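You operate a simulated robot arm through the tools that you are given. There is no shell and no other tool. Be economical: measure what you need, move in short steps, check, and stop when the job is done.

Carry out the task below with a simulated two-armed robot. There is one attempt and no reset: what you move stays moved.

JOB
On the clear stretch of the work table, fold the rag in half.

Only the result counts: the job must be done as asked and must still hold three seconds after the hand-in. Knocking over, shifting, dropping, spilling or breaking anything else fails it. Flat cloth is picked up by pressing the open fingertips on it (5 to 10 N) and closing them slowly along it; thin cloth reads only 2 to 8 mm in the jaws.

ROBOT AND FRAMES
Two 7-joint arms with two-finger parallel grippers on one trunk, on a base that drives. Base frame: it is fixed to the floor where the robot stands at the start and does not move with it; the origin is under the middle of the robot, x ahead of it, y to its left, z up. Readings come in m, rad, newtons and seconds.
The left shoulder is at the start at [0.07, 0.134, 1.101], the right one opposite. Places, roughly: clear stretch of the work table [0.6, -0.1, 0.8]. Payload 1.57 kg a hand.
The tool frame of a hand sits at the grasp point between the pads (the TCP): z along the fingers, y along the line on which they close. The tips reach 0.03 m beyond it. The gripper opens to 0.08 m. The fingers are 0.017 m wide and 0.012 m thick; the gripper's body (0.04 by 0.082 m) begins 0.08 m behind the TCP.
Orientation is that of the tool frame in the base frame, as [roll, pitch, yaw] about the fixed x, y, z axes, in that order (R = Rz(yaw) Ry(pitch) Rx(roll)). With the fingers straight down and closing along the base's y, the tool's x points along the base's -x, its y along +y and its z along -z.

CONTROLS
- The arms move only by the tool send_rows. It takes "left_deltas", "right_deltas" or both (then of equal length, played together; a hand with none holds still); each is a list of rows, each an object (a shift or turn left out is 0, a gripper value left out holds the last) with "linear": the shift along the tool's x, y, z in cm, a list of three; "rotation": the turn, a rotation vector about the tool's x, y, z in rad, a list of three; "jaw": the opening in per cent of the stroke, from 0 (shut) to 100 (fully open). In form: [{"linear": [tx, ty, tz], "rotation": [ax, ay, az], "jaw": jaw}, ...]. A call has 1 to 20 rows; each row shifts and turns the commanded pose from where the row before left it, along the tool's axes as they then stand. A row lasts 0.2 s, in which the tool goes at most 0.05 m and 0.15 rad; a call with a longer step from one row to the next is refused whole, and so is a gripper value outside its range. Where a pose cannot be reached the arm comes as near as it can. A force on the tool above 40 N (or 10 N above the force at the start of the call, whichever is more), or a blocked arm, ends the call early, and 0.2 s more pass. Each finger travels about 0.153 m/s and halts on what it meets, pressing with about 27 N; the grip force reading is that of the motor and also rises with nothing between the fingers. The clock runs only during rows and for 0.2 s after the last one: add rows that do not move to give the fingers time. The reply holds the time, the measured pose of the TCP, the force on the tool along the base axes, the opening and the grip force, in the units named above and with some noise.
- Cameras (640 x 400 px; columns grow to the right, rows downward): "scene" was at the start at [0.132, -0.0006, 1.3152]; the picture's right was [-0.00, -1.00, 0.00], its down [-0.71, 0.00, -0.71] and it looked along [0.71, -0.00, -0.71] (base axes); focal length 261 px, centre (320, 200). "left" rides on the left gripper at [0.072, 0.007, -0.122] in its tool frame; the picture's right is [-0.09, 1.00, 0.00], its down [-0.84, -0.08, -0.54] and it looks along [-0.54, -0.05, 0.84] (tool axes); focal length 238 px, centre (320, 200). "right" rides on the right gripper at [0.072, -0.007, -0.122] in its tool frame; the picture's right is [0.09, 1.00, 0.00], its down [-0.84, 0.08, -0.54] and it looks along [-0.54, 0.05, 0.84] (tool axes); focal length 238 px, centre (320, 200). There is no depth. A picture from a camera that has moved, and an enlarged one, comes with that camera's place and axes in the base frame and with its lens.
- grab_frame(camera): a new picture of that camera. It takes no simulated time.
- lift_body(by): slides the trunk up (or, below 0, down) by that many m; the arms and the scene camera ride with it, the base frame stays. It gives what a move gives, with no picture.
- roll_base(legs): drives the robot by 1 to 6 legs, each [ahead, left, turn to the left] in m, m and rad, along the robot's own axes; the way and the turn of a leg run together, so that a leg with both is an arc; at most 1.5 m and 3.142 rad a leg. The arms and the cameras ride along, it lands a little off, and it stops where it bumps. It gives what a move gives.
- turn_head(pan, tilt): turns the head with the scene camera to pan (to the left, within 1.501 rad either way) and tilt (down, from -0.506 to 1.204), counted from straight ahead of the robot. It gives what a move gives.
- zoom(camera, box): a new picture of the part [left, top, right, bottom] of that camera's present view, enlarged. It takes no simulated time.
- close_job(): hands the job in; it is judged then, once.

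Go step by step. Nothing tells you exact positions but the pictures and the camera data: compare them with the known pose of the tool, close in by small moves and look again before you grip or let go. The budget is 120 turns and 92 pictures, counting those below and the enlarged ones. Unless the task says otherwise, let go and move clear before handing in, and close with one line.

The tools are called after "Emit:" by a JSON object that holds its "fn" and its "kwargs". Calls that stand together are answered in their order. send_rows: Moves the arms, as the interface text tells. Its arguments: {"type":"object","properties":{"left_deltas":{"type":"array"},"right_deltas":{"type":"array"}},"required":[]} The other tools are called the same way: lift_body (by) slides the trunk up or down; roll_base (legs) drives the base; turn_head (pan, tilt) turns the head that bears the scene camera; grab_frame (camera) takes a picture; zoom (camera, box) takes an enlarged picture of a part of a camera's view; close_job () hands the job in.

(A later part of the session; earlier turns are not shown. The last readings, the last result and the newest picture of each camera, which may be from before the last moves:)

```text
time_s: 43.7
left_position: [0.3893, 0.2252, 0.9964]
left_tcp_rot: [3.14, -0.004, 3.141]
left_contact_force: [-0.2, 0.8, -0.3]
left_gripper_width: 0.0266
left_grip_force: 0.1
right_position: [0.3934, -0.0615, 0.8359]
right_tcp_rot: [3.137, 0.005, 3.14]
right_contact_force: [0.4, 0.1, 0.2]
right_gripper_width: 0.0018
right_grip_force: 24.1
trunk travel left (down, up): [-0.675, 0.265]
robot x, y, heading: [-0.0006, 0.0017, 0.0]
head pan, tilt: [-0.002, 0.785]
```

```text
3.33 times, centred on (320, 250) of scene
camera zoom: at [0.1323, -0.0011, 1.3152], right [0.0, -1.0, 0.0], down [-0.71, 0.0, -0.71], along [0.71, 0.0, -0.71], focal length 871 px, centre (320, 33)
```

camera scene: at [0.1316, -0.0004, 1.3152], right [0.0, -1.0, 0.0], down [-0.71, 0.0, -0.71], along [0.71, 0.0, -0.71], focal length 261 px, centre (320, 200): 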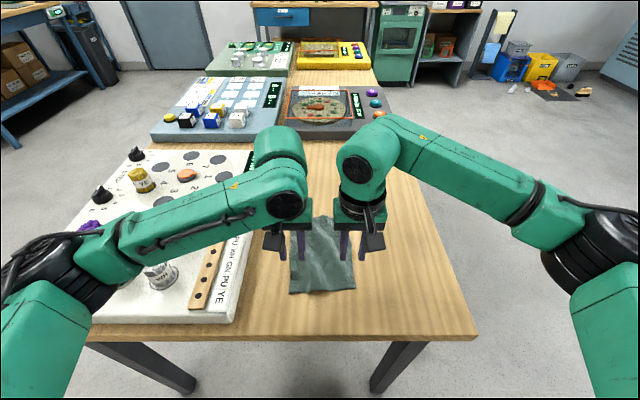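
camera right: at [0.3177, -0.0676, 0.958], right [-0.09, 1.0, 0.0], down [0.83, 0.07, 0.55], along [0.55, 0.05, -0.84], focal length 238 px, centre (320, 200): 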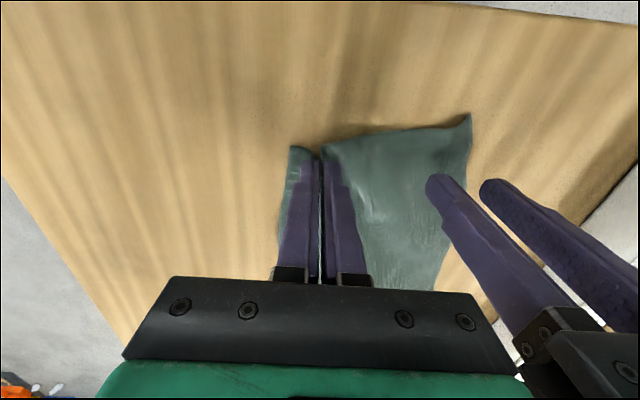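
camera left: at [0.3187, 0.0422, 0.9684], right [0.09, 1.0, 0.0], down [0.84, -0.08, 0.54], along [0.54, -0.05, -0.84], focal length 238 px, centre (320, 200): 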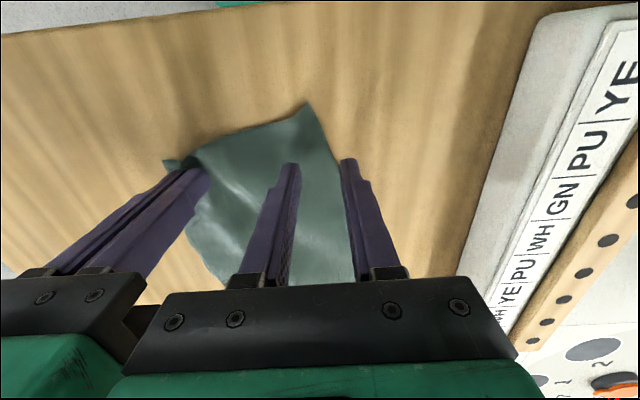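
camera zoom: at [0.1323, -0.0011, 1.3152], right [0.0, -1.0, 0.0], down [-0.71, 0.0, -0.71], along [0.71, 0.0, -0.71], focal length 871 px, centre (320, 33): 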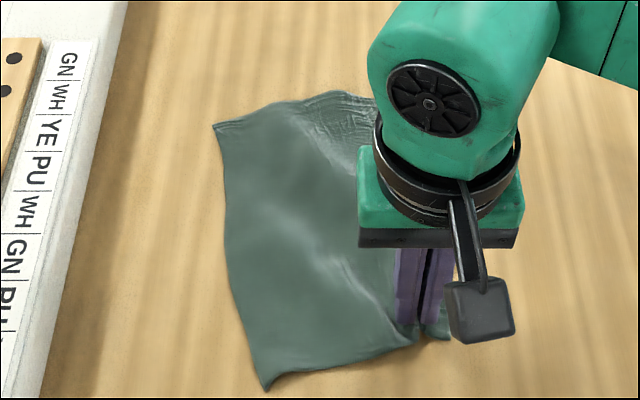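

The rag is now turned slightly: near-left corner (0.35, 0.03), far-left (0.55, 0.08), far-right about (0.57, −0.05). I'll carry the right-hand corner over in an arc about 18 cm along the rag's length to its far edge.

Emit:
{"fn": "send_rows", "kwargs": {"right_deltas": [{"linear": [-0.21, 0.05, -1.23]}, {"linear": [-0.21, 0.05, -1.23]}, {"linear": [-0.62, 0.14, -1.12]}, {"linear": [-0.62, 0.14, -1.12]}, {"linear": [-0.97, 0.22, -0.88]}, {"linear": [-0.97, 0.22, -0.88]}, {"linear": [-1.22, 0.28, -0.57]}, {"linear": [-1.22, 0.28, -0.57]}, {"linear": [-1.35, 0.31, -0.2]}, {"linear": [-1.35, 0.31, -0.2]}, {}]}}

Emit:
{"fn": "grab_frame", "kwargs": {"camera": "scene"}}

Emit:
{"fn": "grab_frame", "kwargs": {"camera": "right"}}

```text
time_s: 46.1
left_position: [0.3894, 0.2253, 0.9963]
left_tcp_rot: [3.139, -0.002, -3.139]
left_contact_force: [-0.6, 0.6, 0.0]
left_gripper_width: 0.0263
left_grip_force: 0.1
right_position: [0.4781, -0.0416, 0.9171]
right_tcp_rot: [3.136, 0.005, 3.141]
right_contact_force: [0.2, -0.4, -0.4]
right_gripper_width: 0.0015
right_grip_force: 23.6
trunk travel left (down, up): [-0.675, 0.265]
robot x, y, heading: [0.0018, 0.001, -0.003]
head pan, tilt: [-0.002, 0.785]
```

```text
58 pictures are left
camera scene: at [0.1319, -0.0008, 1.3152], right [0.0, -1.0, 0.0], down [-0.71, 0.0, -0.71], along [0.71, 0.0, -0.71], focal length 261 px, centre (320, 200)
```

scene: 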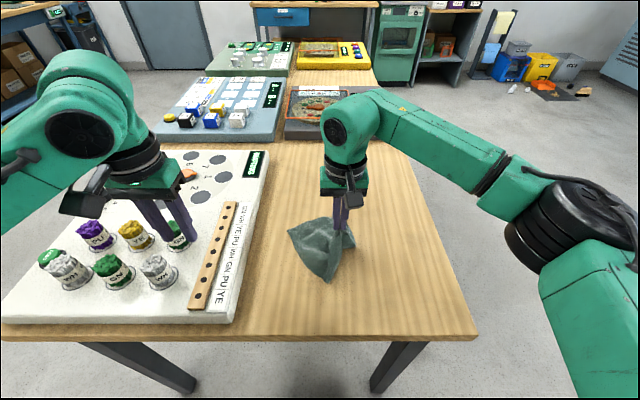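

```text
57 pictures are left
camera right: at [0.4039, -0.0485, 1.0381], right [-0.09, 1.0, 0.0], down [0.83, 0.07, 0.55], along [0.55, 0.05, -0.84], focal length 238 px, centre (320, 200)
```

right: 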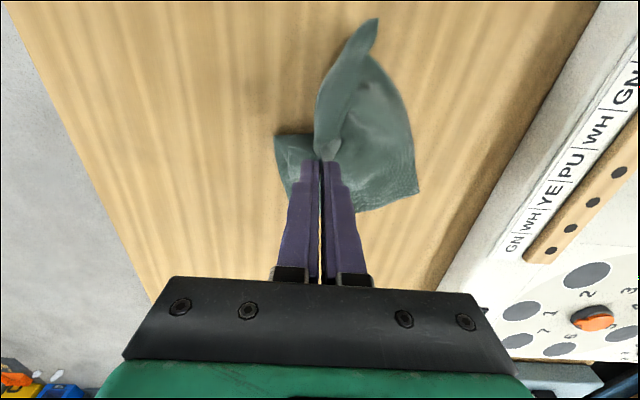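

The fold is lifting well, and the free left corner forms a narrow raised tail that the left hand can pinch easily. I'll zoom in on it.

Emit:
{"fn": "zoom", "kwargs": {"camera": "scene", "box": [270, 190, 390, 290]}}

Emit:
{"fn": "zoom", "kwargs": {"camera": "right", "box": [240, 0, 440, 220]}}

Emit:
{"fn": "grab_frame", "kwargs": {"camera": "left"}}

```text
4.00 times, centred on (330, 240) of scene
camera zoom: at [0.1319, -0.0008, 1.3152], right [0.0, -1.0, 0.0], down [-0.71, 0.0, -0.71], along [0.71, 0.0, -0.71], focal length 1045 px, centre (280, 40)
```

zoom: 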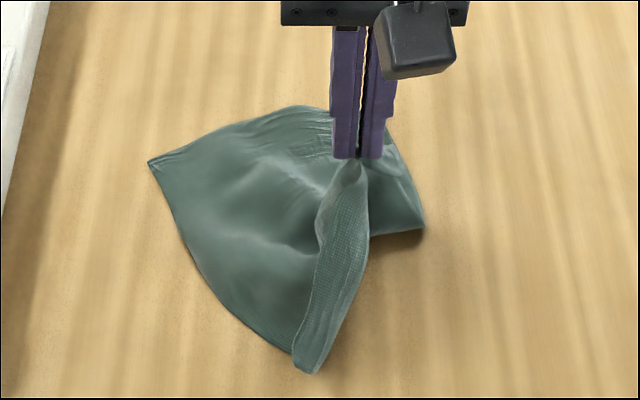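

```text
1.82 times, centred on (340, 110) of right
camera zoom: at [0.4039, -0.0485, 1.0381], right [-0.09, 1.0, 0.0], down [0.83, 0.07, 0.55], along [0.55, 0.05, -0.84], focal length 433 px, centre (284, 364)
```

zoom: 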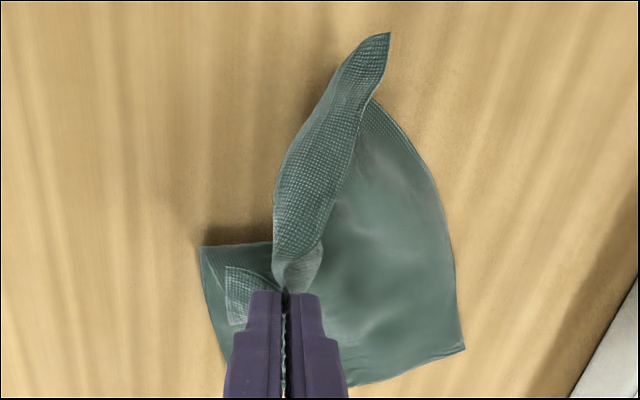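

```text
54 pictures are left
camera left: at [0.3184, 0.2314, 1.1188], right [0.09, 1.0, 0.0], down [0.84, -0.08, 0.54], along [0.54, -0.05, -0.84], focal length 238 px, centre (320, 200)
```

left: 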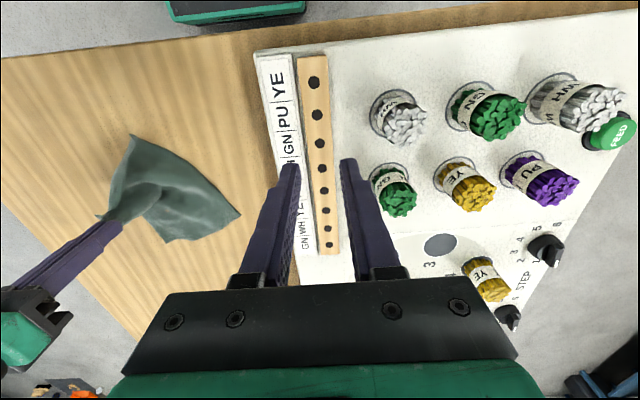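

The right camera pod would block the left hand here, so I'll finish laying the right corner at the far edge first.

Emit:
{"fn": "send_rows", "kwargs": {"right_deltas": [{"linear": [-1.35, 0.31, 0.2]}, {"linear": [-1.35, 0.31, 0.2]}, {"linear": [-1.22, 0.28, 0.57]}, {"linear": [-1.22, 0.28, 0.57]}, {"linear": [-0.97, 0.15, 0.88]}, {"linear": [-0.97, 0.1, 0.88]}, {"linear": [-0.62, 0, 1.12]}, {"linear": [-0.62, 0, 1.12]}, {"linear": [-0.21, 0, 1.0]}, {"linear": [-0.21, 0, 1.0]}, {}]}}

Emit:
{"fn": "zoom", "kwargs": {"camera": "scene", "box": [270, 190, 390, 290]}}

Emit:
{"fn": "grab_frame", "kwargs": {"camera": "right"}}

```text
time_s: 48.5
left_position: [0.3887, 0.2256, 0.9964]
left_tcp_rot: [3.14, -0.002, -3.141]
left_contact_force: [-0.1, 0.6, -0.4]
left_gripper_width: 0.0266
left_grip_force: 0.1
right_position: [0.5668, -0.0262, 0.8422]
right_tcp_rot: [3.136, 0.007, 3.14]
right_contact_force: [0.2, 0.3, -0.6]
right_gripper_width: 0.0015
right_grip_force: 23.4
trunk travel left (down, up): [-0.675, 0.265]
robot x, y, heading: [0.0027, -0.0035, 0.001]
head pan, tilt: [-0.002, 0.785]
```

```text
4.00 times, centred on (330, 240) of scene
camera zoom: at [0.1319, -0.0006, 1.3152], right [0.0, -1.0, 0.0], down [-0.71, 0.0, -0.71], along [0.71, 0.0, -0.71], focal length 1045 px, centre (280, 40)
```

zoom: 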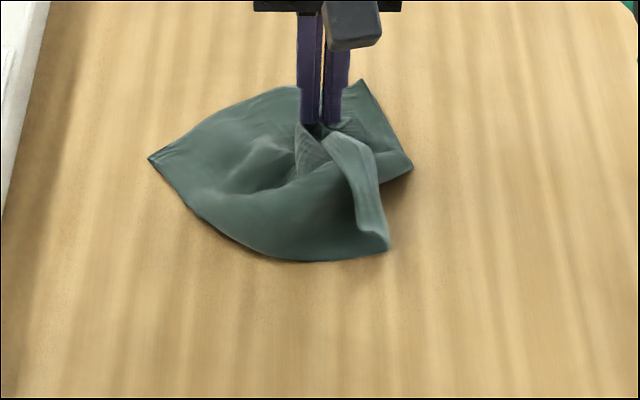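

```text
52 pictures are left
camera right: at [0.4921, -0.0338, 0.9631], right [-0.09, 1.0, 0.0], down [0.83, 0.07, 0.55], along [0.55, 0.05, -0.84], focal length 238 px, centre (320, 200)
```

right: 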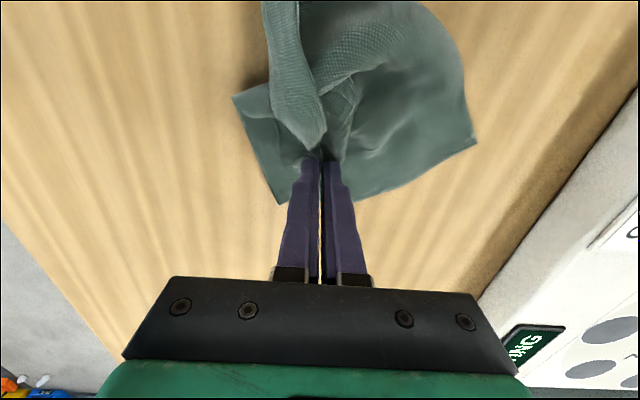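

The right corner is over the far side, and the left corner has flipped to (0.475, −0.063). I'll nudge the right corner to its proper spot, lower it, let go slowly and retreat.

Emit:
{"fn": "send_rows", "kwargs": {"right_deltas": [{"linear": [-0.7, -0.4, 0]}, {"linear": [-0.7, -0.4, 0]}, {"linear": [-0.6, -0.3, 0.2]}, {"linear": [0, 0, 0.3]}, {"linear": [0, 0, 0.2]}, {}, {"jaw": 4}, {"jaw": 8}, {"jaw": 12}, {"jaw": 16}, {}, {"linear": [0, 0, -1]}, {"linear": [0, 0, -2]}, {"linear": [0, 0, -4]}, {"linear": [2, -3, -3]}, {"linear": [2, -4, 0]}, {"linear": [2, -4, 0]}, {"linear": [0, -4, 0]}, {}]}}

Emit:
{"fn": "zoom", "kwargs": {"camera": "scene", "box": [270, 190, 390, 290]}}

```text
time_s: 52.5
left_position: [0.3897, 0.2259, 0.9974]
left_tcp_rot: [-3.14, -0.001, 3.142]
left_contact_force: [0.5, 0.0, 0.1]
left_gripper_width: 0.0264
left_grip_force: 0.0
right_position: [0.5219, -0.1888, 0.935]
right_tcp_rot: [3.138, 0.007, 3.14]
right_contact_force: [0.1, -0.6, -0.2]
right_gripper_width: 0.0128
right_grip_force: 0.0
right hand out of reach, approached as far as the arm can: row 4
trunk travel left (down, up): [-0.675, 0.265]
robot x, y, heading: [0.0011, 0.0011, -0.001]
head pan, tilt: [-0.002, 0.785]
```

```text
4.00 times, centred on (330, 240) of scene
camera zoom: at [0.1323, 0.0005, 1.3152], right [0.0, -1.0, 0.0], down [-0.71, 0.0, -0.71], along [0.71, 0.0, -0.71], focal length 1045 px, centre (280, 40)
```

zoom: 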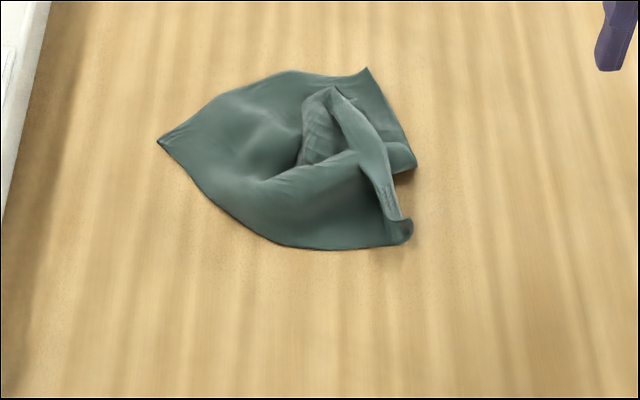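

The right corner is laid down. The left corner is now a curled-up lip near (0.483, −0.071), which the right hand can reach best, so I'll hover over it and look.

Emit:
{"fn": "send_rows", "kwargs": {"right_deltas": [{"linear": [1, 3, 0], "jaw": 40}, {"linear": [1, 3, 0]}, {"linear": [1, 3, 0]}, {"linear": [0.9, 2.9, 0]}, {"linear": [0, 0, 3]}, {"linear": [0, 0, 3]}, {}]}}

Emit:
{"fn": "grab_frame", "kwargs": {"camera": "right"}}

Emit:
{"fn": "zoom", "kwargs": {"camera": "scene", "box": [270, 190, 390, 290]}}

```text
time_s: 54.1
left_position: [0.3883, 0.225, 0.9966]
left_tcp_rot: [3.14, -0.001, 3.14]
left_contact_force: [-0.2, 0.8, -0.5]
left_gripper_width: 0.0264
left_grip_force: 0.0
right_position: [0.4837, -0.0687, 0.8777]
right_tcp_rot: [3.136, 0.008, -3.141]
right_contact_force: [0.0, 0.3, -0.3]
right_gripper_width: 0.032
right_grip_force: 0.1
trunk travel left (down, up): [-0.675, 0.265]
robot x, y, heading: [0.0001, 0.0008, 0.001]
head pan, tilt: [-0.002, 0.785]
```

```text
50 pictures are left
camera right: at [0.4098, -0.0767, 0.9982], right [-0.09, 1.0, 0.0], down [0.83, 0.07, 0.55], along [0.55, 0.05, -0.84], focal length 238 px, centre (320, 200)
```

right: 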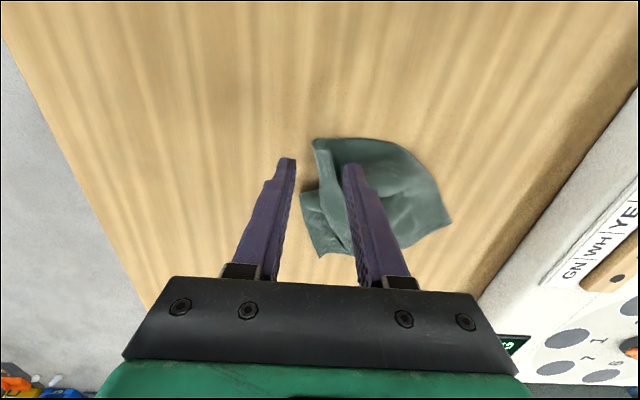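

```text
4.00 times, centred on (330, 240) of scene
camera zoom: at [0.1318, -0.0003, 1.3152], right [0.0, -1.0, 0.0], down [-0.71, 0.0, -0.71], along [0.71, 0.0, -0.71], focal length 1045 px, centre (280, 40)
```

zoom: 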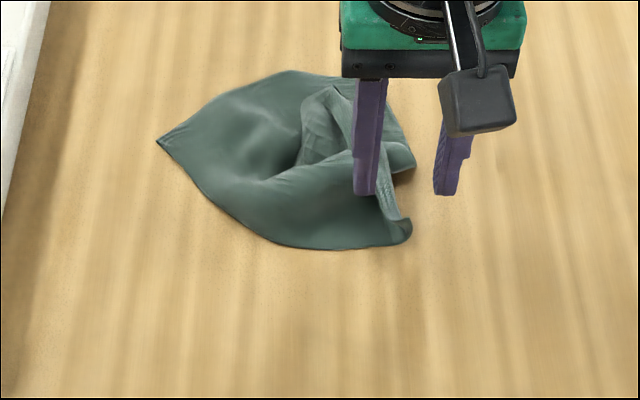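

The corner is at about (0.478, −0.074), between the fingers. I'll lower to contact.

Emit:
{"fn": "send_rows", "kwargs": {"right_deltas": [{"linear": [0, 0, 1.5], "rotation": [0.005, 0.008, 0]}, {"linear": [0, 0, 1.5]}, {"linear": [0, 0, 1.0]}, {"linear": [0, 0, 0.4]}, {"linear": [0, 0, 0.2]}, {}]}}

Emit:
{"fn": "grab_frame", "kwargs": {"camera": "right"}}

Emit:
{"fn": "zoom", "kwargs": {"camera": "scene", "box": [270, 190, 390, 290]}}

```text
time_s: 55.5
left_position: [0.3906, 0.2252, 0.9959]
left_tcp_rot: [3.14, -0.002, -3.14]
left_contact_force: [0.7, -0.1, -0.2]
left_gripper_width: 0.0263
left_grip_force: 0.2
right_position: [0.4848, -0.0698, 0.831]
right_tcp_rot: [3.138, 0.002, -3.141]
right_contact_force: [1.3, -0.2, 4.8]
right_gripper_width: 0.0318
right_grip_force: 0.0
trunk travel left (down, up): [-0.675, 0.265]
robot x, y, heading: [0.0038, 0.0012, -0.0]
head pan, tilt: [-0.002, 0.785]
```

```text
48 pictures are left
camera right: at [0.4113, -0.0757, 0.9538], right [-0.09, 1.0, 0.0], down [0.84, 0.08, 0.54], along [0.54, 0.05, -0.84], focal length 238 px, centre (320, 200)
```

right: 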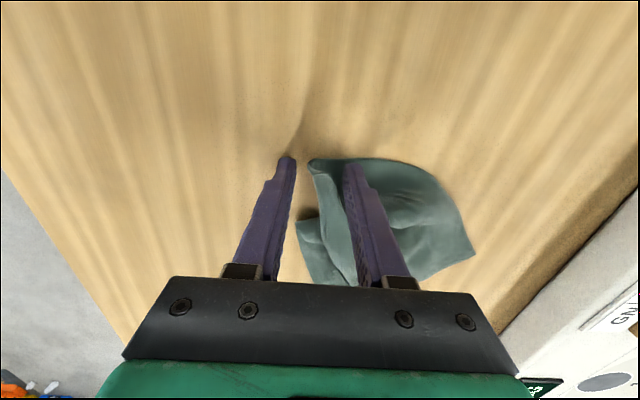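

```text
4.00 times, centred on (330, 240) of scene
camera zoom: at [0.1316, -0.0005, 1.3153], right [0.0, -1.0, 0.0], down [-0.71, 0.0, -0.71], along [0.71, 0.0, -0.71], focal length 1045 px, centre (280, 40)
```

zoom: 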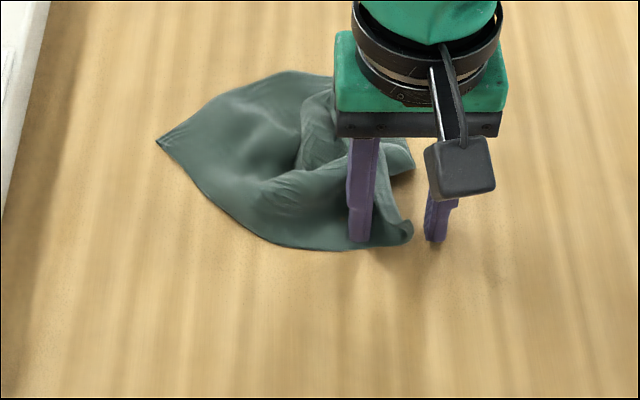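

The curl stands between the fingers. I'll close slowly on it.

Emit:
{"fn": "send_rows", "kwargs": {"right_deltas": [{"jaw": 37}, {"jaw": 34}, {"jaw": 31}, {"jaw": 28}, {"jaw": 25}, {"jaw": 22}, {"jaw": 19}, {"jaw": 16}, {"jaw": 14}, {"jaw": 12}, {"jaw": 10}, {"jaw": 8}, {"jaw": 6}, {"jaw": 4}, {"jaw": 2}, {"jaw": 0}, {}, {}]}}

Emit:
{"fn": "grab_frame", "kwargs": {"camera": "right"}}

Emit:
{"fn": "zoom", "kwargs": {"camera": "scene", "box": [270, 190, 390, 290]}}

```text
time_s: 59.3
left_position: [0.3881, 0.2258, 0.9975]
left_tcp_rot: [3.139, -0.003, -3.139]
left_contact_force: [0.3, 0.2, 0.9]
left_gripper_width: 0.0266
left_grip_force: 0.1
right_position: [0.4827, -0.0691, 0.8306]
right_tcp_rot: [3.141, 0.001, 3.139]
right_contact_force: [0.7, -0.9, 10.0]
right_gripper_width: 0.0029
right_grip_force: 23.6
trunk travel left (down, up): [-0.675, 0.265]
robot x, y, heading: [-0.0019, -0.0028, 0.001]
head pan, tilt: [-0.002, 0.785]
```

```text
46 pictures are left
camera right: at [0.4107, -0.0759, 0.9538], right [-0.09, 1.0, 0.0], down [0.84, 0.08, 0.54], along [0.54, 0.05, -0.84], focal length 238 px, centre (320, 200)
```

right: 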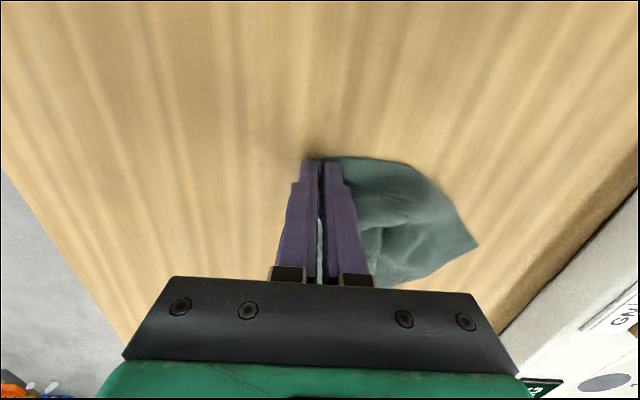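

```text
4.00 times, centred on (330, 240) of scene
camera zoom: at [0.1308, -0.0006, 1.3154], right [0.0, -1.0, 0.0], down [-0.71, 0.0, -0.71], along [0.71, 0.0, -0.71], focal length 1045 px, centre (280, 40)
```

zoom: 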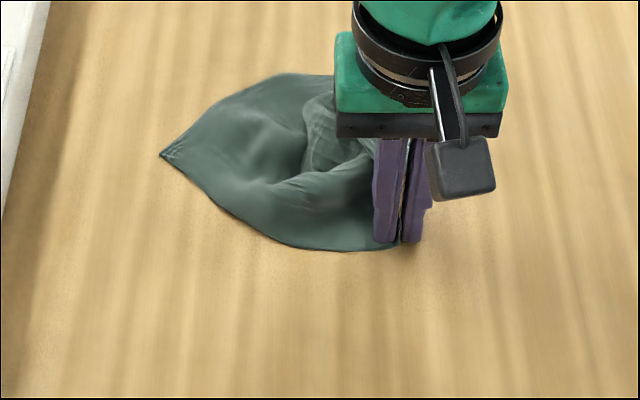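

I've got the left corner at 2.9 mm. I'll lift it and swing it toward the far-left corner, pausing midway.

Emit:
{"fn": "send_rows", "kwargs": {"right_deltas": [{"linear": [0, 0, -1.2]}, {"linear": [0, 0.2, -1.2]}, {"linear": [0, 0.5, -1.2]}, {"linear": [-0.2, 0.8, -1.0]}, {"linear": [-0.2, 1.0, -0.8]}, {"linear": [-0.3, 1.2, -0.6]}, {"linear": [-0.3, 1.2, -0.4]}, {"linear": [-0.4, 1.2, -0.2]}, {}]}}

Emit:
{"fn": "grab_frame", "kwargs": {"camera": "right"}}

Emit:
{"fn": "zoom", "kwargs": {"camera": "scene", "box": [270, 190, 390, 290]}}

```text
time_s: 61.3
left_position: [0.3887, 0.2237, 0.9962]
left_tcp_rot: [3.14, -0.002, 3.141]
left_contact_force: [-0.4, -0.1, -0.2]
left_gripper_width: 0.0264
left_grip_force: 0.1
right_position: [0.4989, -0.0082, 0.8977]
right_tcp_rot: [3.141, 0.0, 3.139]
right_contact_force: [0.1, 0.0, -0.3]
right_gripper_width: 0.0027
right_grip_force: 24.2
trunk travel left (down, up): [-0.675, 0.265]
robot x, y, heading: [0.0027, 0.0003, -0.001]
head pan, tilt: [-0.002, 0.785]
```

```text
44 pictures are left
camera right: at [0.4257, -0.0148, 1.0197], right [-0.09, 1.0, 0.0], down [0.84, 0.08, 0.54], along [0.54, 0.05, -0.84], focal length 238 px, centre (320, 200)
```

right: 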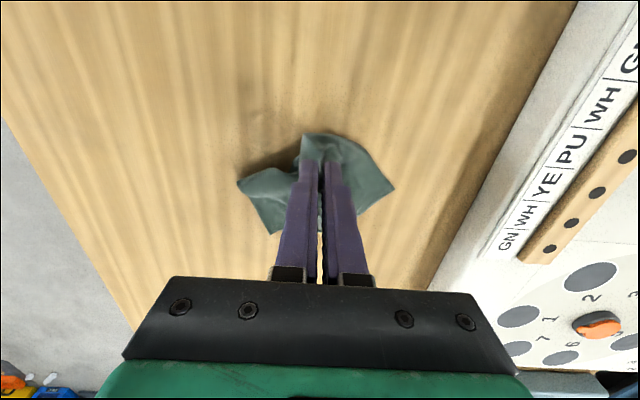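

```text
4.00 times, centred on (330, 240) of scene
camera zoom: at [0.1321, -0.0009, 1.3152], right [0.0, -1.0, 0.0], down [-0.71, 0.0, -0.71], along [0.71, 0.0, -0.71], focal length 1045 px, centre (280, 40)
```

zoom: 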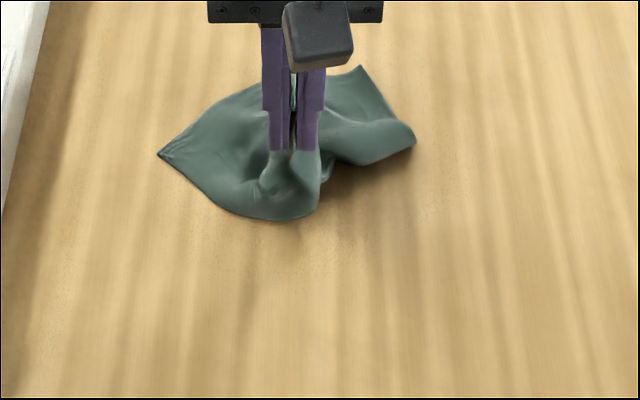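

I'll continue to the far-left corner at about (0.532, 0.062) and lower.

Emit:
{"fn": "send_rows", "kwargs": {"right_deltas": [{"linear": [-0.5, 1.1, 0]}, {"linear": [-0.5, 1.1, 0]}, {"linear": [-0.5, 1.1, 0.3]}, {"linear": [-0.5, 1.1, 0.6]}, {"linear": [-0.5, 1.1, 1.0]}, {"linear": [-0.4, 1.0, 1.0]}, {"linear": [-0.3, 0.5, 1.0]}, {"linear": [0, 0, 1.0]}, {"linear": [0, 0, 0.7]}, {}]}}

Emit:
{"fn": "grab_frame", "kwargs": {"camera": "right"}}

Emit:
{"fn": "zoom", "kwargs": {"camera": "scene", "box": [270, 190, 390, 290]}}

```text
time_s: 63.5
left_position: [0.3883, 0.2243, 0.9962]
left_tcp_rot: [3.14, -0.001, 3.141]
left_contact_force: [0.1, 0.4, -0.2]
left_gripper_width: 0.0267
left_grip_force: 0.0
right_position: [0.5299, 0.0619, 0.8401]
right_tcp_rot: [-3.14, 0.0, 3.14]
right_contact_force: [0.2, -0.2, 0.1]
right_gripper_width: 0.0026
right_grip_force: 23.8
trunk travel left (down, up): [-0.675, 0.265]
robot x, y, heading: [-0.0027, 0.0006, -0.001]
head pan, tilt: [-0.002, 0.785]
```

```text
42 pictures are left
camera right: at [0.4572, 0.0554, 0.9633], right [-0.09, 1.0, 0.0], down [0.84, 0.08, 0.54], along [0.54, 0.05, -0.84], focal length 238 px, centre (320, 200)
```

right: 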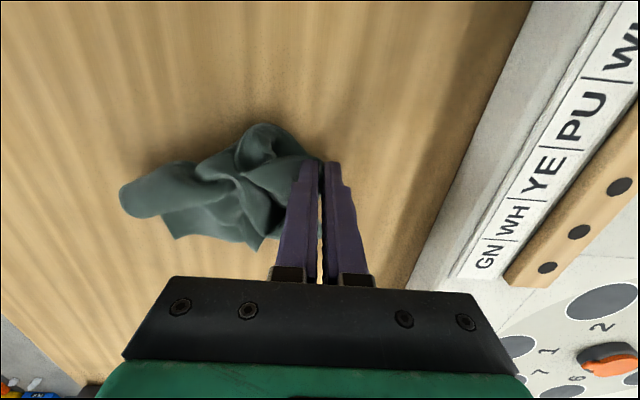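

```text
4.00 times, centred on (330, 240) of scene
camera zoom: at [0.1321, -0.0006, 1.3152], right [0.0, -1.0, 0.0], down [-0.71, 0.0, -0.71], along [0.71, 0.0, -0.71], focal length 1045 px, centre (280, 40)
```

zoom: 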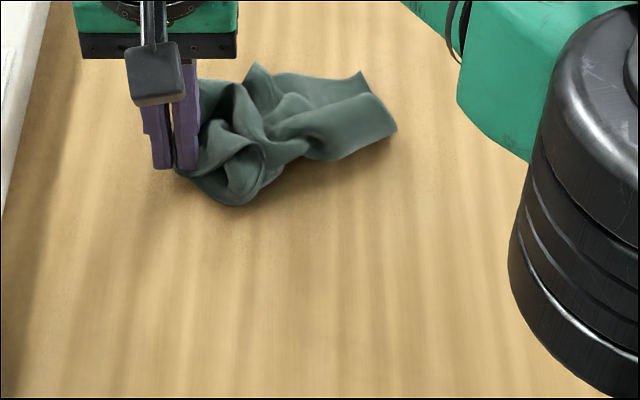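

The rag is doubled but wrinkled. I'll release, back off and view the result.

Emit:
{"fn": "send_rows", "kwargs": {"right_deltas": [{"linear": [0, 0, 0.4]}, {"jaw": 4}, {"jaw": 8}, {"jaw": 14}, {"jaw": 20}, {}, {"linear": [0, 0, -1]}, {"linear": [0, 0, -2]}, {"linear": [0, 0, -4]}, {"linear": [0, 0, -4]}, {"linear": [0, -4, 0]}, {"linear": [0, -4, 0]}, {"linear": [0, -4, 0]}, {"linear": [0, -4, 0]}, {"linear": [0, -4, 0]}, {"linear": [0, -4, 0]}, {"linear": [0, -3, 0]}, {}]}}

Emit:
{"fn": "zoom", "kwargs": {"camera": "scene", "box": [270, 190, 390, 290]}}

Emit:
{"fn": "grab_frame", "kwargs": {"camera": "left"}}

```text
time_s: 67.3
left_position: [0.39, 0.2266, 0.9958]
left_tcp_rot: [3.14, 0.0, -3.141]
left_contact_force: [-0.7, -0.2, -1.1]
left_gripper_width: 0.0262
left_grip_force: 0.0
right_position: [0.5308, -0.2103, 0.948]
right_tcp_rot: [-3.141, 0.0, 3.142]
right_contact_force: [0.5, -0.4, 0.6]
right_gripper_width: 0.0161
right_grip_force: 0.1
trunk travel left (down, up): [-0.675, 0.265]
robot x, y, heading: [-0.0035, -0.0018, 0.004]
head pan, tilt: [-0.002, 0.785]
```

```text
4.00 times, centred on (330, 240) of scene
camera zoom: at [0.1322, 0.0001, 1.3152], right [0.0, -1.0, 0.0], down [-0.71, 0.0, -0.71], along [0.71, 0.0, -0.71], focal length 1045 px, centre (280, 40)
```

zoom: 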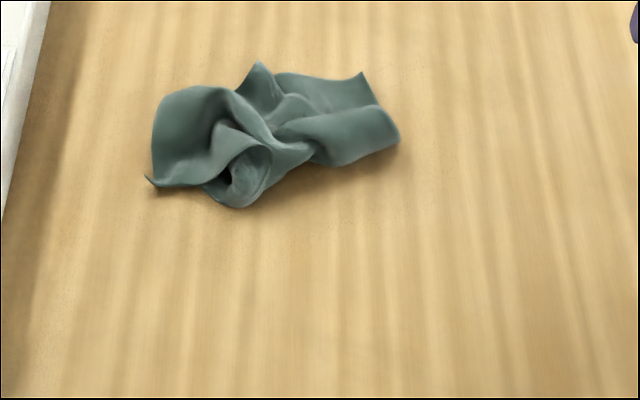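

```text
39 pictures are left
camera left: at [0.3186, 0.2322, 1.1185], right [0.09, 1.0, 0.0], down [0.84, -0.08, 0.54], along [0.54, -0.05, -0.84], focal length 238 px, centre (320, 200)
```

left: 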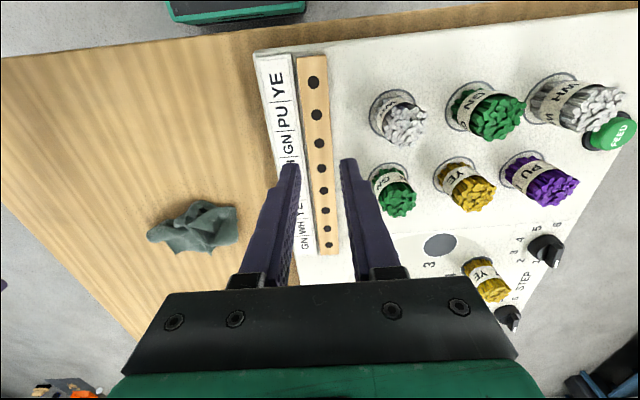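

The rag is bunched rather than neatly folded. The better approach is to reopen it, take two corners of one short edge with both hands, let it hang straight, and lay it down folded. First I need a closer look.

Emit:
{"fn": "zoom", "kwargs": {"camera": "scene", "box": [300, 200, 376, 247]}}

Emit:
{"fn": "send_rows", "kwargs": {"left_deltas": [{"linear": [1, -4, -1]}, {"linear": [1, -4, -1]}, {"linear": [1, -4, -1]}, {}]}}

Emit:
{"fn": "grab_frame", "kwargs": {"camera": "left"}}

```text
8.42 times, centred on (338, 224) of scene
camera zoom: at [0.1322, 0.0001, 1.3152], right [0.0, -1.0, 0.0], down [-0.71, 0.0, -0.71], along [0.71, 0.0, -0.71], focal length 2200 px, centre (168, 2)
```

zoom: 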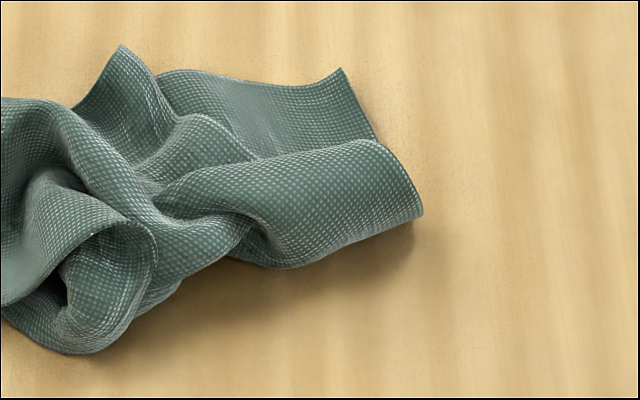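

```text
time_s: 68.3
left_position: [0.359, 0.1051, 1.0266]
left_tcp_rot: [3.141, -0.003, -3.141]
left_contact_force: [0.3, -0.3, -0.6]
left_gripper_width: 0.0263
left_grip_force: 0.1
right_position: [0.5297, -0.2094, 0.9462]
right_tcp_rot: [-3.14, 0.0, 3.14]
right_contact_force: [0.2, 0.4, 0.5]
right_gripper_width: 0.016
right_grip_force: 0.0
trunk travel left (down, up): [-0.675, 0.265]
robot x, y, heading: [-0.0014, -0.0006, -0.002]
head pan, tilt: [-0.002, 0.785]
```

```text
37 pictures are left
camera left: at [0.2885, 0.1109, 1.149], right [0.09, 1.0, 0.0], down [0.84, -0.08, 0.54], along [0.54, -0.05, -0.84], focal length 238 px, centre (320, 200)
```

left: 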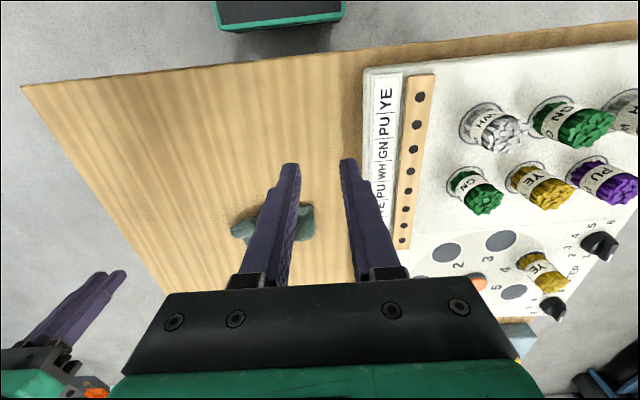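

The near-left corner tip shows at about (0.523, 0.08). I'll take it with the left hand and lift the rag to let it hang open, hovering first to look.

Emit:
{"fn": "send_rows", "kwargs": {"left_deltas": [{"linear": [-3.5, -0.6, 0], "jaw": 45}, {"linear": [-3.5, -0.6, 0]}, {"linear": [-3.5, -0.6, 0]}, {"linear": [-3.5, -0.6, 0]}, {"linear": [-3.4, -0.6, 0]}, {"linear": [0, 0, 4]}, {"linear": [0, 0, 4]}, {"linear": [0, 0, 4]}, {"linear": [0, 0, 2.5]}, {}]}}

Emit:
{"fn": "grab_frame", "kwargs": {"camera": "left"}}

Emit:
{"fn": "zoom", "kwargs": {"camera": "scene", "box": [270, 190, 390, 290]}}

```text
time_s: 70.5
left_position: [0.5337, 0.0763, 0.88]
left_tcp_rot: [3.14, -0.001, -3.141]
left_contact_force: [1.0, 0.0, 0.1]
left_gripper_width: 0.0361
left_grip_force: 0.1
right_position: [0.531, -0.2082, 0.9477]
right_tcp_rot: [-3.141, 0.0, 3.139]
right_contact_force: [-0.2, 0.3, -0.4]
right_gripper_width: 0.0161
right_grip_force: 0.0
trunk travel left (down, up): [-0.675, 0.265]
robot x, y, heading: [-0.0005, 0.0024, -0.001]
head pan, tilt: [-0.002, 0.785]
```

```text
36 pictures are left
camera left: at [0.4626, 0.082, 1.0024], right [0.09, 1.0, 0.0], down [0.84, -0.08, 0.54], along [0.54, -0.05, -0.84], focal length 238 px, centre (320, 200)
```

left: 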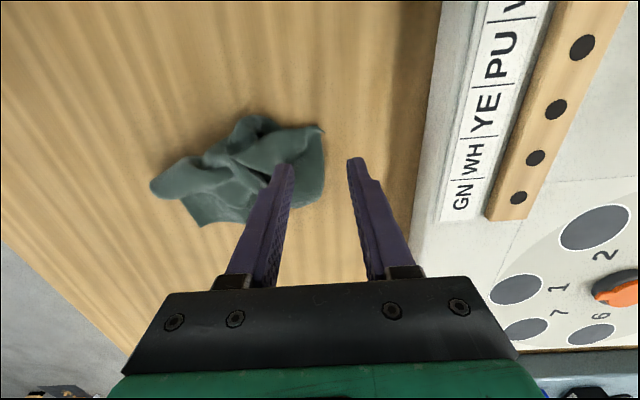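

```text
4.00 times, centred on (330, 240) of scene
camera zoom: at [0.132, -0.0009, 1.3152], right [0.0, -1.0, 0.0], down [-0.71, 0.0, -0.71], along [0.71, 0.0, -0.71], focal length 1045 px, centre (280, 40)
```

zoom: 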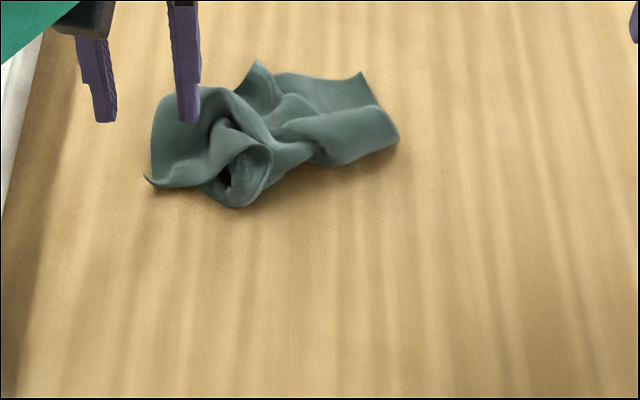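

The corner is at (0.518, 0.079), within the finger span. I'll lower and close.

Emit:
{"fn": "send_rows", "kwargs": {"left_deltas": [{"linear": [0.4, 0.1, 1.5]}, {"linear": [0.3, 0, 1.5]}, {"linear": [0, 0, 1.0]}, {"linear": [0, 0, 0.5]}, {"linear": [0, 0, 0.3]}, {"linear": [0, 0, 0.15]}, {}]}}

Emit:
{"fn": "grab_frame", "kwargs": {"camera": "left"}}

```text
time_s: 72.1
left_position: [0.5264, 0.0768, 0.833]
left_tcp_rot: [3.14, 0.001, 3.141]
left_contact_force: [1.2, 0.2, 7.4]
left_gripper_width: 0.0359
left_grip_force: 0.0
right_position: [0.53, -0.2094, 0.9475]
right_tcp_rot: [-3.141, -0.001, 3.141]
right_contact_force: [0.6, 0.5, -0.3]
right_gripper_width: 0.0159
right_grip_force: 0.0
trunk travel left (down, up): [-0.675, 0.265]
robot x, y, heading: [-0.0009, -0.0002, 0.001]
head pan, tilt: [-0.002, 0.785]
```

```text
34 pictures are left
camera left: at [0.4554, 0.0827, 0.9543], right [0.09, 1.0, 0.0], down [0.84, -0.08, 0.54], along [0.54, -0.05, -0.84], focal length 238 px, centre (320, 200)
```

left: 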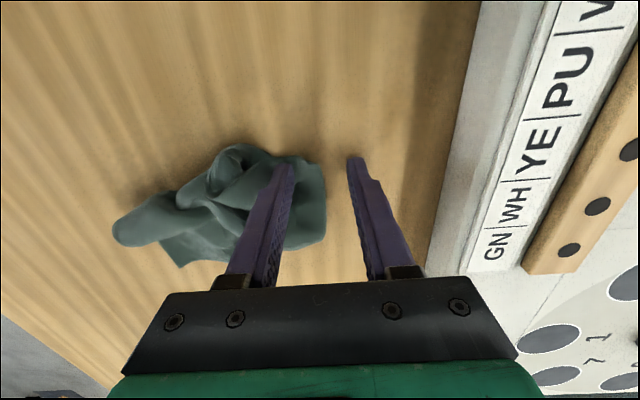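

Contact is 7 N with the left edge between the fingers. I'll close slowly.

Emit:
{"fn": "send_rows", "kwargs": {"left_deltas": [{"jaw": 41}, {"jaw": 38}, {"jaw": 35}, {"jaw": 32}, {"jaw": 29}, {"jaw": 26}, {"jaw": 23}, {"jaw": 20}, {"jaw": 17}, {"jaw": 14}, {"jaw": 12}, {"jaw": 10}, {"jaw": 8}, {"jaw": 6}, {"jaw": 4}, {"jaw": 2}, {"jaw": 0}, {}, {}]}}

Emit:
{"fn": "grab_frame", "kwargs": {"camera": "left"}}

```text
time_s: 76.1
left_position: [0.5266, 0.0756, 0.8318]
left_tcp_rot: [3.141, 0.001, -3.142]
left_contact_force: [-0.1, -1.7, 10.3]
left_gripper_width: 0.0021
left_grip_force: 23.5
right_position: [0.5292, -0.2097, 0.9482]
right_tcp_rot: [3.139, 0.001, 3.141]
right_contact_force: [-0.1, -0.6, 0.4]
right_gripper_width: 0.016
right_grip_force: 0.1
trunk travel left (down, up): [-0.675, 0.265]
robot x, y, heading: [0.0011, -0.0019, 0.006]
head pan, tilt: [-0.002, 0.785]
```

```text
33 pictures are left
camera left: at [0.4545, 0.0821, 0.9542], right [0.09, 1.0, 0.0], down [0.84, -0.08, 0.54], along [0.54, -0.05, -0.84], focal length 238 px, centre (320, 200)
```

left: 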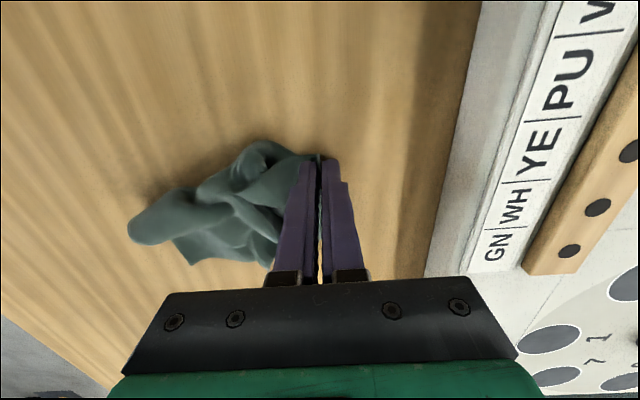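

It's held at 2.1 mm. I'll lift the rag clear to let it hang open, over the clear part of the table.

Emit:
{"fn": "send_rows", "kwargs": {"left_deltas": [{"linear": [0.2, -0.3, -1.4]}, {"linear": [0.2, -0.3, -1.4]}, {"linear": [0.2, -0.3, -1.4]}, {"linear": [0.2, -0.3, -1.4]}, {"linear": [0.2, -0.3, -1.4]}, {"linear": [0.2, -0.3, -1.4]}, {"linear": [0.2, -0.3, -1.4]}, {"linear": [0.2, -0.3, -1.4]}, {"linear": [0.2, -0.3, -1.4]}, {"linear": [0.2, -0.3, -1.4]}, {"linear": [0.2, -0.3, -1.4]}, {"linear": [0.2, -0.3, -1.4]}, {"linear": [0.2, -0.3, -1.4]}, {"linear": [0.2, -0.3, -1.4]}, {"linear": [0.2, -0.3, -1.4]}, {"linear": [0, 0, -1.4]}, {"linear": [0, 0, -1.4]}, {}, {}]}}

Emit:
{"fn": "grab_frame", "kwargs": {"camera": "scene"}}

Emit:
{"fn": "grab_frame", "kwargs": {"camera": "right"}}

```text
time_s: 80.1
left_position: [0.4979, 0.0308, 1.0686]
left_tcp_rot: [3.141, -0.002, 3.141]
left_contact_force: [-1.4, 0.4, -0.4]
left_gripper_width: 0.002
left_grip_force: 23.3
right_position: [0.5299, -0.2104, 0.9472]
right_tcp_rot: [3.141, -0.001, 3.141]
right_contact_force: [-0.9, -0.4, 0.3]
right_gripper_width: 0.0159
right_grip_force: 0.1
trunk travel left (down, up): [-0.675, 0.265]
robot x, y, heading: [-0.0001, 0.0059, -0.003]
head pan, tilt: [-0.002, 0.785]
```

```text
32 pictures are left
camera scene: at [0.1322, -0.0007, 1.3152], right [0.0, -1.0, 0.0], down [-0.71, 0.0, -0.71], along [0.71, 0.0, -0.71], focal length 261 px, centre (320, 200)
```

scene: 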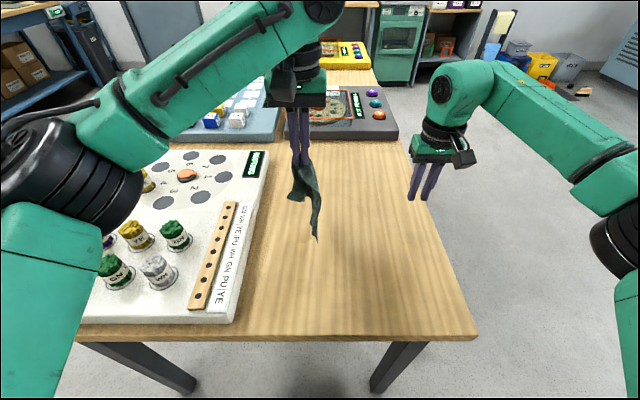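

```text
31 pictures are left
camera right: at [0.4579, -0.2161, 1.0699], right [-0.09, 1.0, 0.0], down [0.84, 0.08, 0.54], along [0.54, 0.05, -0.84], focal length 238 px, centre (320, 200)
```

right: 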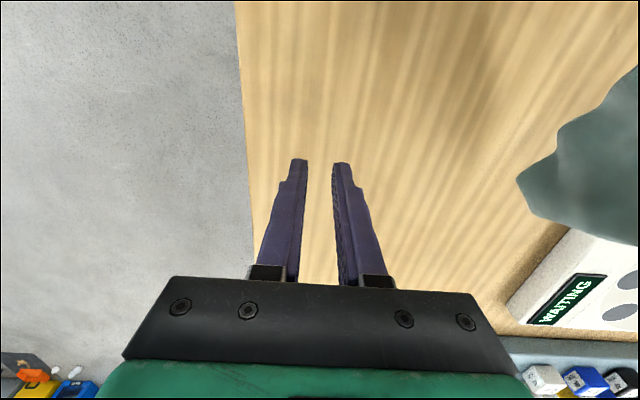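

The rag hangs open from its corner, edge-on to me. I'll swing it to the right and lay it flat by lowering while moving left, clearing the right hand first.

Emit:
{"fn": "send_rows", "kwargs": {"left_deltas": [{}, {}, {"linear": [0, -1.5, 0]}, {"linear": [0, -2, 0]}, {"linear": [0, -2, 0]}, {"linear": [0, -2, 0]}, {"linear": [0, -2, 0]}, {"linear": [0, -2, 0]}, {"linear": [0, -1.5, 0]}, {"linear": [0, -1, 0]}, {}, {}, {}, {"linear": [0, 0, 0.6]}, {"linear": [0, 0, 0.8]}, {}, {}], "right_deltas": [{"linear": [2, -3, 0]}, {"linear": [2, -3, 0]}, {"linear": [2, -3, 0]}, {"linear": [0, -1, 0]}, {}, {}, {}, {}, {}, {}, {}, {}, {}, {}, {}, {}, {}]}}

Emit:
{"fn": "grab_frame", "kwargs": {"camera": "scene"}}

```text
time_s: 83.7
left_position: [0.4962, -0.0982, 1.0548]
left_tcp_rot: [3.14, -0.003, -3.141]
left_contact_force: [0.4, -0.3, 1.2]
left_gripper_width: 0.0022
left_grip_force: 23.6
left hand out of reach, approached as far as the arm can: row 10
right_position: [0.4701, -0.3078, 0.9476]
right_tcp_rot: [3.141, -0.001, 3.139]
right_contact_force: [0.6, -0.5, 0.6]
right_gripper_width: 0.0161
right_grip_force: 0.1
trunk travel left (down, up): [-0.675, 0.265]
robot x, y, heading: [0.0027, -0.0018, -0.002]
head pan, tilt: [-0.002, 0.785]
```

```text
30 pictures are left
camera scene: at [0.1322, -0.0007, 1.3152], right [0.0, -1.0, 0.0], down [-0.71, 0.0, -0.71], along [0.71, 0.0, -0.71], focal length 261 px, centre (320, 200)
```

scene: 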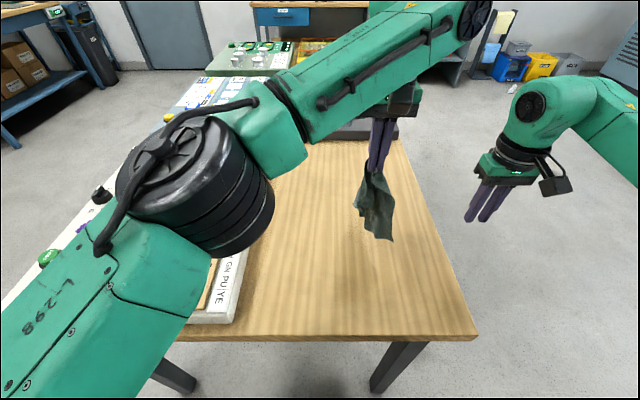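

It hangs with the bottom about at the table. Now I'll lay it leftward in an arc.

Emit:
{"fn": "send_rows", "kwargs": {"left_deltas": [{"linear": [0, 0, 0.5]}, {"linear": [0, 1.2, 0.2]}, {"linear": [0, 2.3, 0.3]}, {"linear": [0, 2.3, 0.5]}, {"linear": [0, 2.2, 0.8]}, {"linear": [0, 2.1, 1.0]}, {"linear": [0, 2.0, 1.3]}, {"linear": [0, 1.8, 1.5]}, {"linear": [0, 1.7, 1.7]}, {"linear": [0, 1.5, 1.85]}, {"linear": [0, 1.3, 2.0]}, {"linear": [0, 1.1, 2.1]}, {"linear": [0, 0.9, 2.1]}, {"linear": [0, 0.6, 2.1]}, {"linear": [0, 0.4, 2.1]}, {"linear": [0, 0.2, 1.0]}, {}]}}

Emit:
{"fn": "grab_frame", "kwargs": {"camera": "scene"}}

```text
time_s: 87.3
left_position: [0.4983, 0.1186, 0.8445]
left_tcp_rot: [3.139, -0.001, 3.14]
left_contact_force: [-0.6, 0.0, -0.3]
left_gripper_width: 0.0021
left_grip_force: 24.2
right_position: [0.4701, -0.3084, 0.9469]
right_tcp_rot: [3.141, -0.002, 3.14]
right_contact_force: [-0.9, 0.9, 0.1]
right_gripper_width: 0.0158
right_grip_force: 0.1
trunk travel left (down, up): [-0.675, 0.265]
robot x, y, heading: [-0.0, -0.0039, 0.004]
head pan, tilt: [-0.002, 0.785]
```

```text
29 pictures are left
camera scene: at [0.1321, -0.0007, 1.3152], right [0.0, -1.0, 0.0], down [-0.71, 0.0, -0.71], along [0.71, 0.0, -0.71], focal length 261 px, centre (320, 200)
```

scene: 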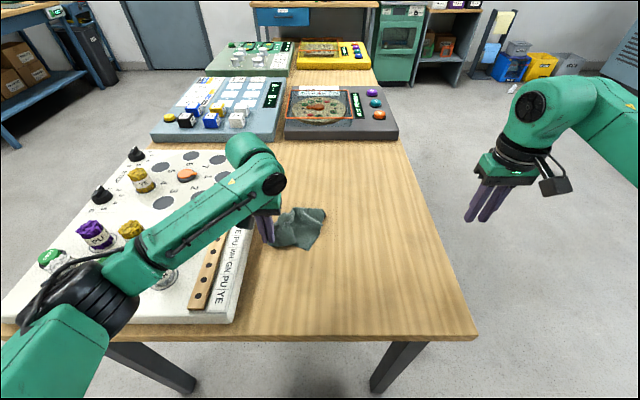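

The rag is down; I'll zoom in to see its shape.

Emit:
{"fn": "zoom", "kwargs": {"camera": "scene", "box": [240, 180, 360, 270]}}

```text
4.44 times, centred on (300, 225) of scene
camera zoom: at [0.1321, -0.0007, 1.3152], right [0.0, -1.0, 0.0], down [-0.71, 0.0, -0.71], along [0.71, 0.0, -0.71], focal length 1161 px, centre (409, 89)
```

zoom: 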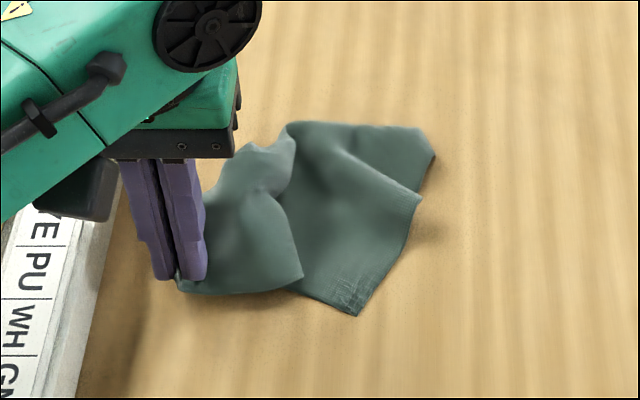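

It lies partly folded over itself and close to the panel. I'll drag it low toward the robot to bring it into easy reach and straighten it.

Emit:
{"fn": "send_rows", "kwargs": {"left_deltas": [{"linear": [1, -1, -0.3]}, {"linear": [1.2, -0.6, 0]}, {"linear": [1.2, -0.6, 0]}, {"linear": [1.2, -0.6, 0]}, {"linear": [1.2, -0.6, 0]}, {"linear": [1.2, -0.6, 0]}, {"linear": [1.2, -0.6, 0]}, {"linear": [1.2, -0.6, 0]}, {"linear": [1.2, -0.6, 0]}, {"linear": [1.2, -0.6, 0]}, {"linear": [1.2, -0.6, 0]}, {"linear": [1.2, -0.6, 0.2]}, {"linear": [1.2, -0.6, 0.2]}, {}]}}

Emit:
{"fn": "zoom", "kwargs": {"camera": "scene", "box": [240, 190, 400, 310]}}

```text
time_s: 90.3
left_position: [0.3412, 0.0365, 0.8443]
left_tcp_rot: [3.139, -0.001, 3.141]
left_contact_force: [-0.9, 0.5, 0.5]
left_gripper_width: 0.0022
left_grip_force: 23.9
right_position: [0.4704, -0.3082, 0.9468]
right_tcp_rot: [-3.141, -0.001, 3.139]
right_contact_force: [0.4, 0.0, 1.1]
right_gripper_width: 0.016
right_grip_force: 0.1
trunk travel left (down, up): [-0.675, 0.265]
robot x, y, heading: [-0.0014, -0.0012, 0.003]
head pan, tilt: [-0.002, 0.785]
```

```text
3.33 times, centred on (320, 250) of scene
camera zoom: at [0.1323, -0.0006, 1.3152], right [0.0, -1.0, 0.0], down [-0.71, 0.0, -0.71], along [0.71, 0.0, -0.71], focal length 871 px, centre (320, 33)
```

zoom: 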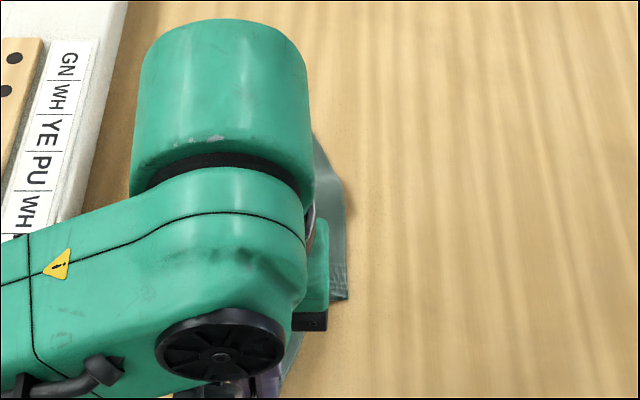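

The left arm hides it, so I'll bring the right hand's camera over to look.

Emit:
{"fn": "send_rows", "kwargs": {"right_deltas": [{"linear": [1, 4, -2]}, {"linear": [1, 4, -2]}, {"linear": [1, 4, -2]}, {"linear": [1, 3, -2]}, {}]}}

Emit:
{"fn": "grab_frame", "kwargs": {"camera": "right"}}

```text
time_s: 91.5
left_position: [0.3423, 0.0365, 0.8442]
left_tcp_rot: [3.14, -0.002, -3.141]
left_contact_force: [0.5, -0.1, 0.1]
left_gripper_width: 0.0019
left_grip_force: 23.7
right_position: [0.4313, -0.1581, 1.0275]
right_tcp_rot: [3.14, -0.002, 3.14]
right_contact_force: [-0.3, 1.1, 0.4]
right_gripper_width: 0.016
right_grip_force: 0.1
trunk travel left (down, up): [-0.675, 0.265]
robot x, y, heading: [0.0, 0.0019, -0.0]
head pan, tilt: [-0.002, 0.785]
```

```text
26 pictures are left
camera right: at [0.3575, -0.1644, 1.1499], right [-0.09, 1.0, 0.0], down [0.84, 0.08, 0.54], along [0.54, 0.05, -0.84], focal length 238 px, centre (320, 200)
```

right: 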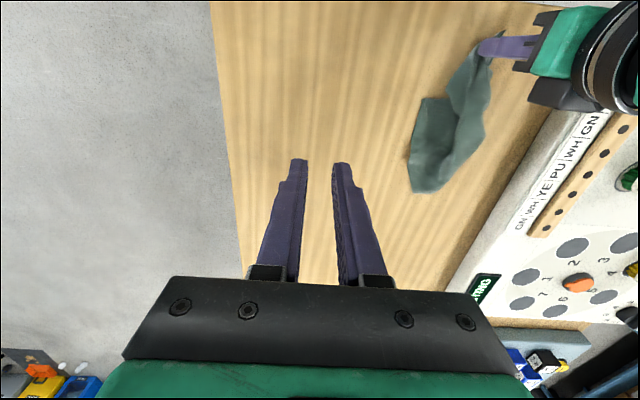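

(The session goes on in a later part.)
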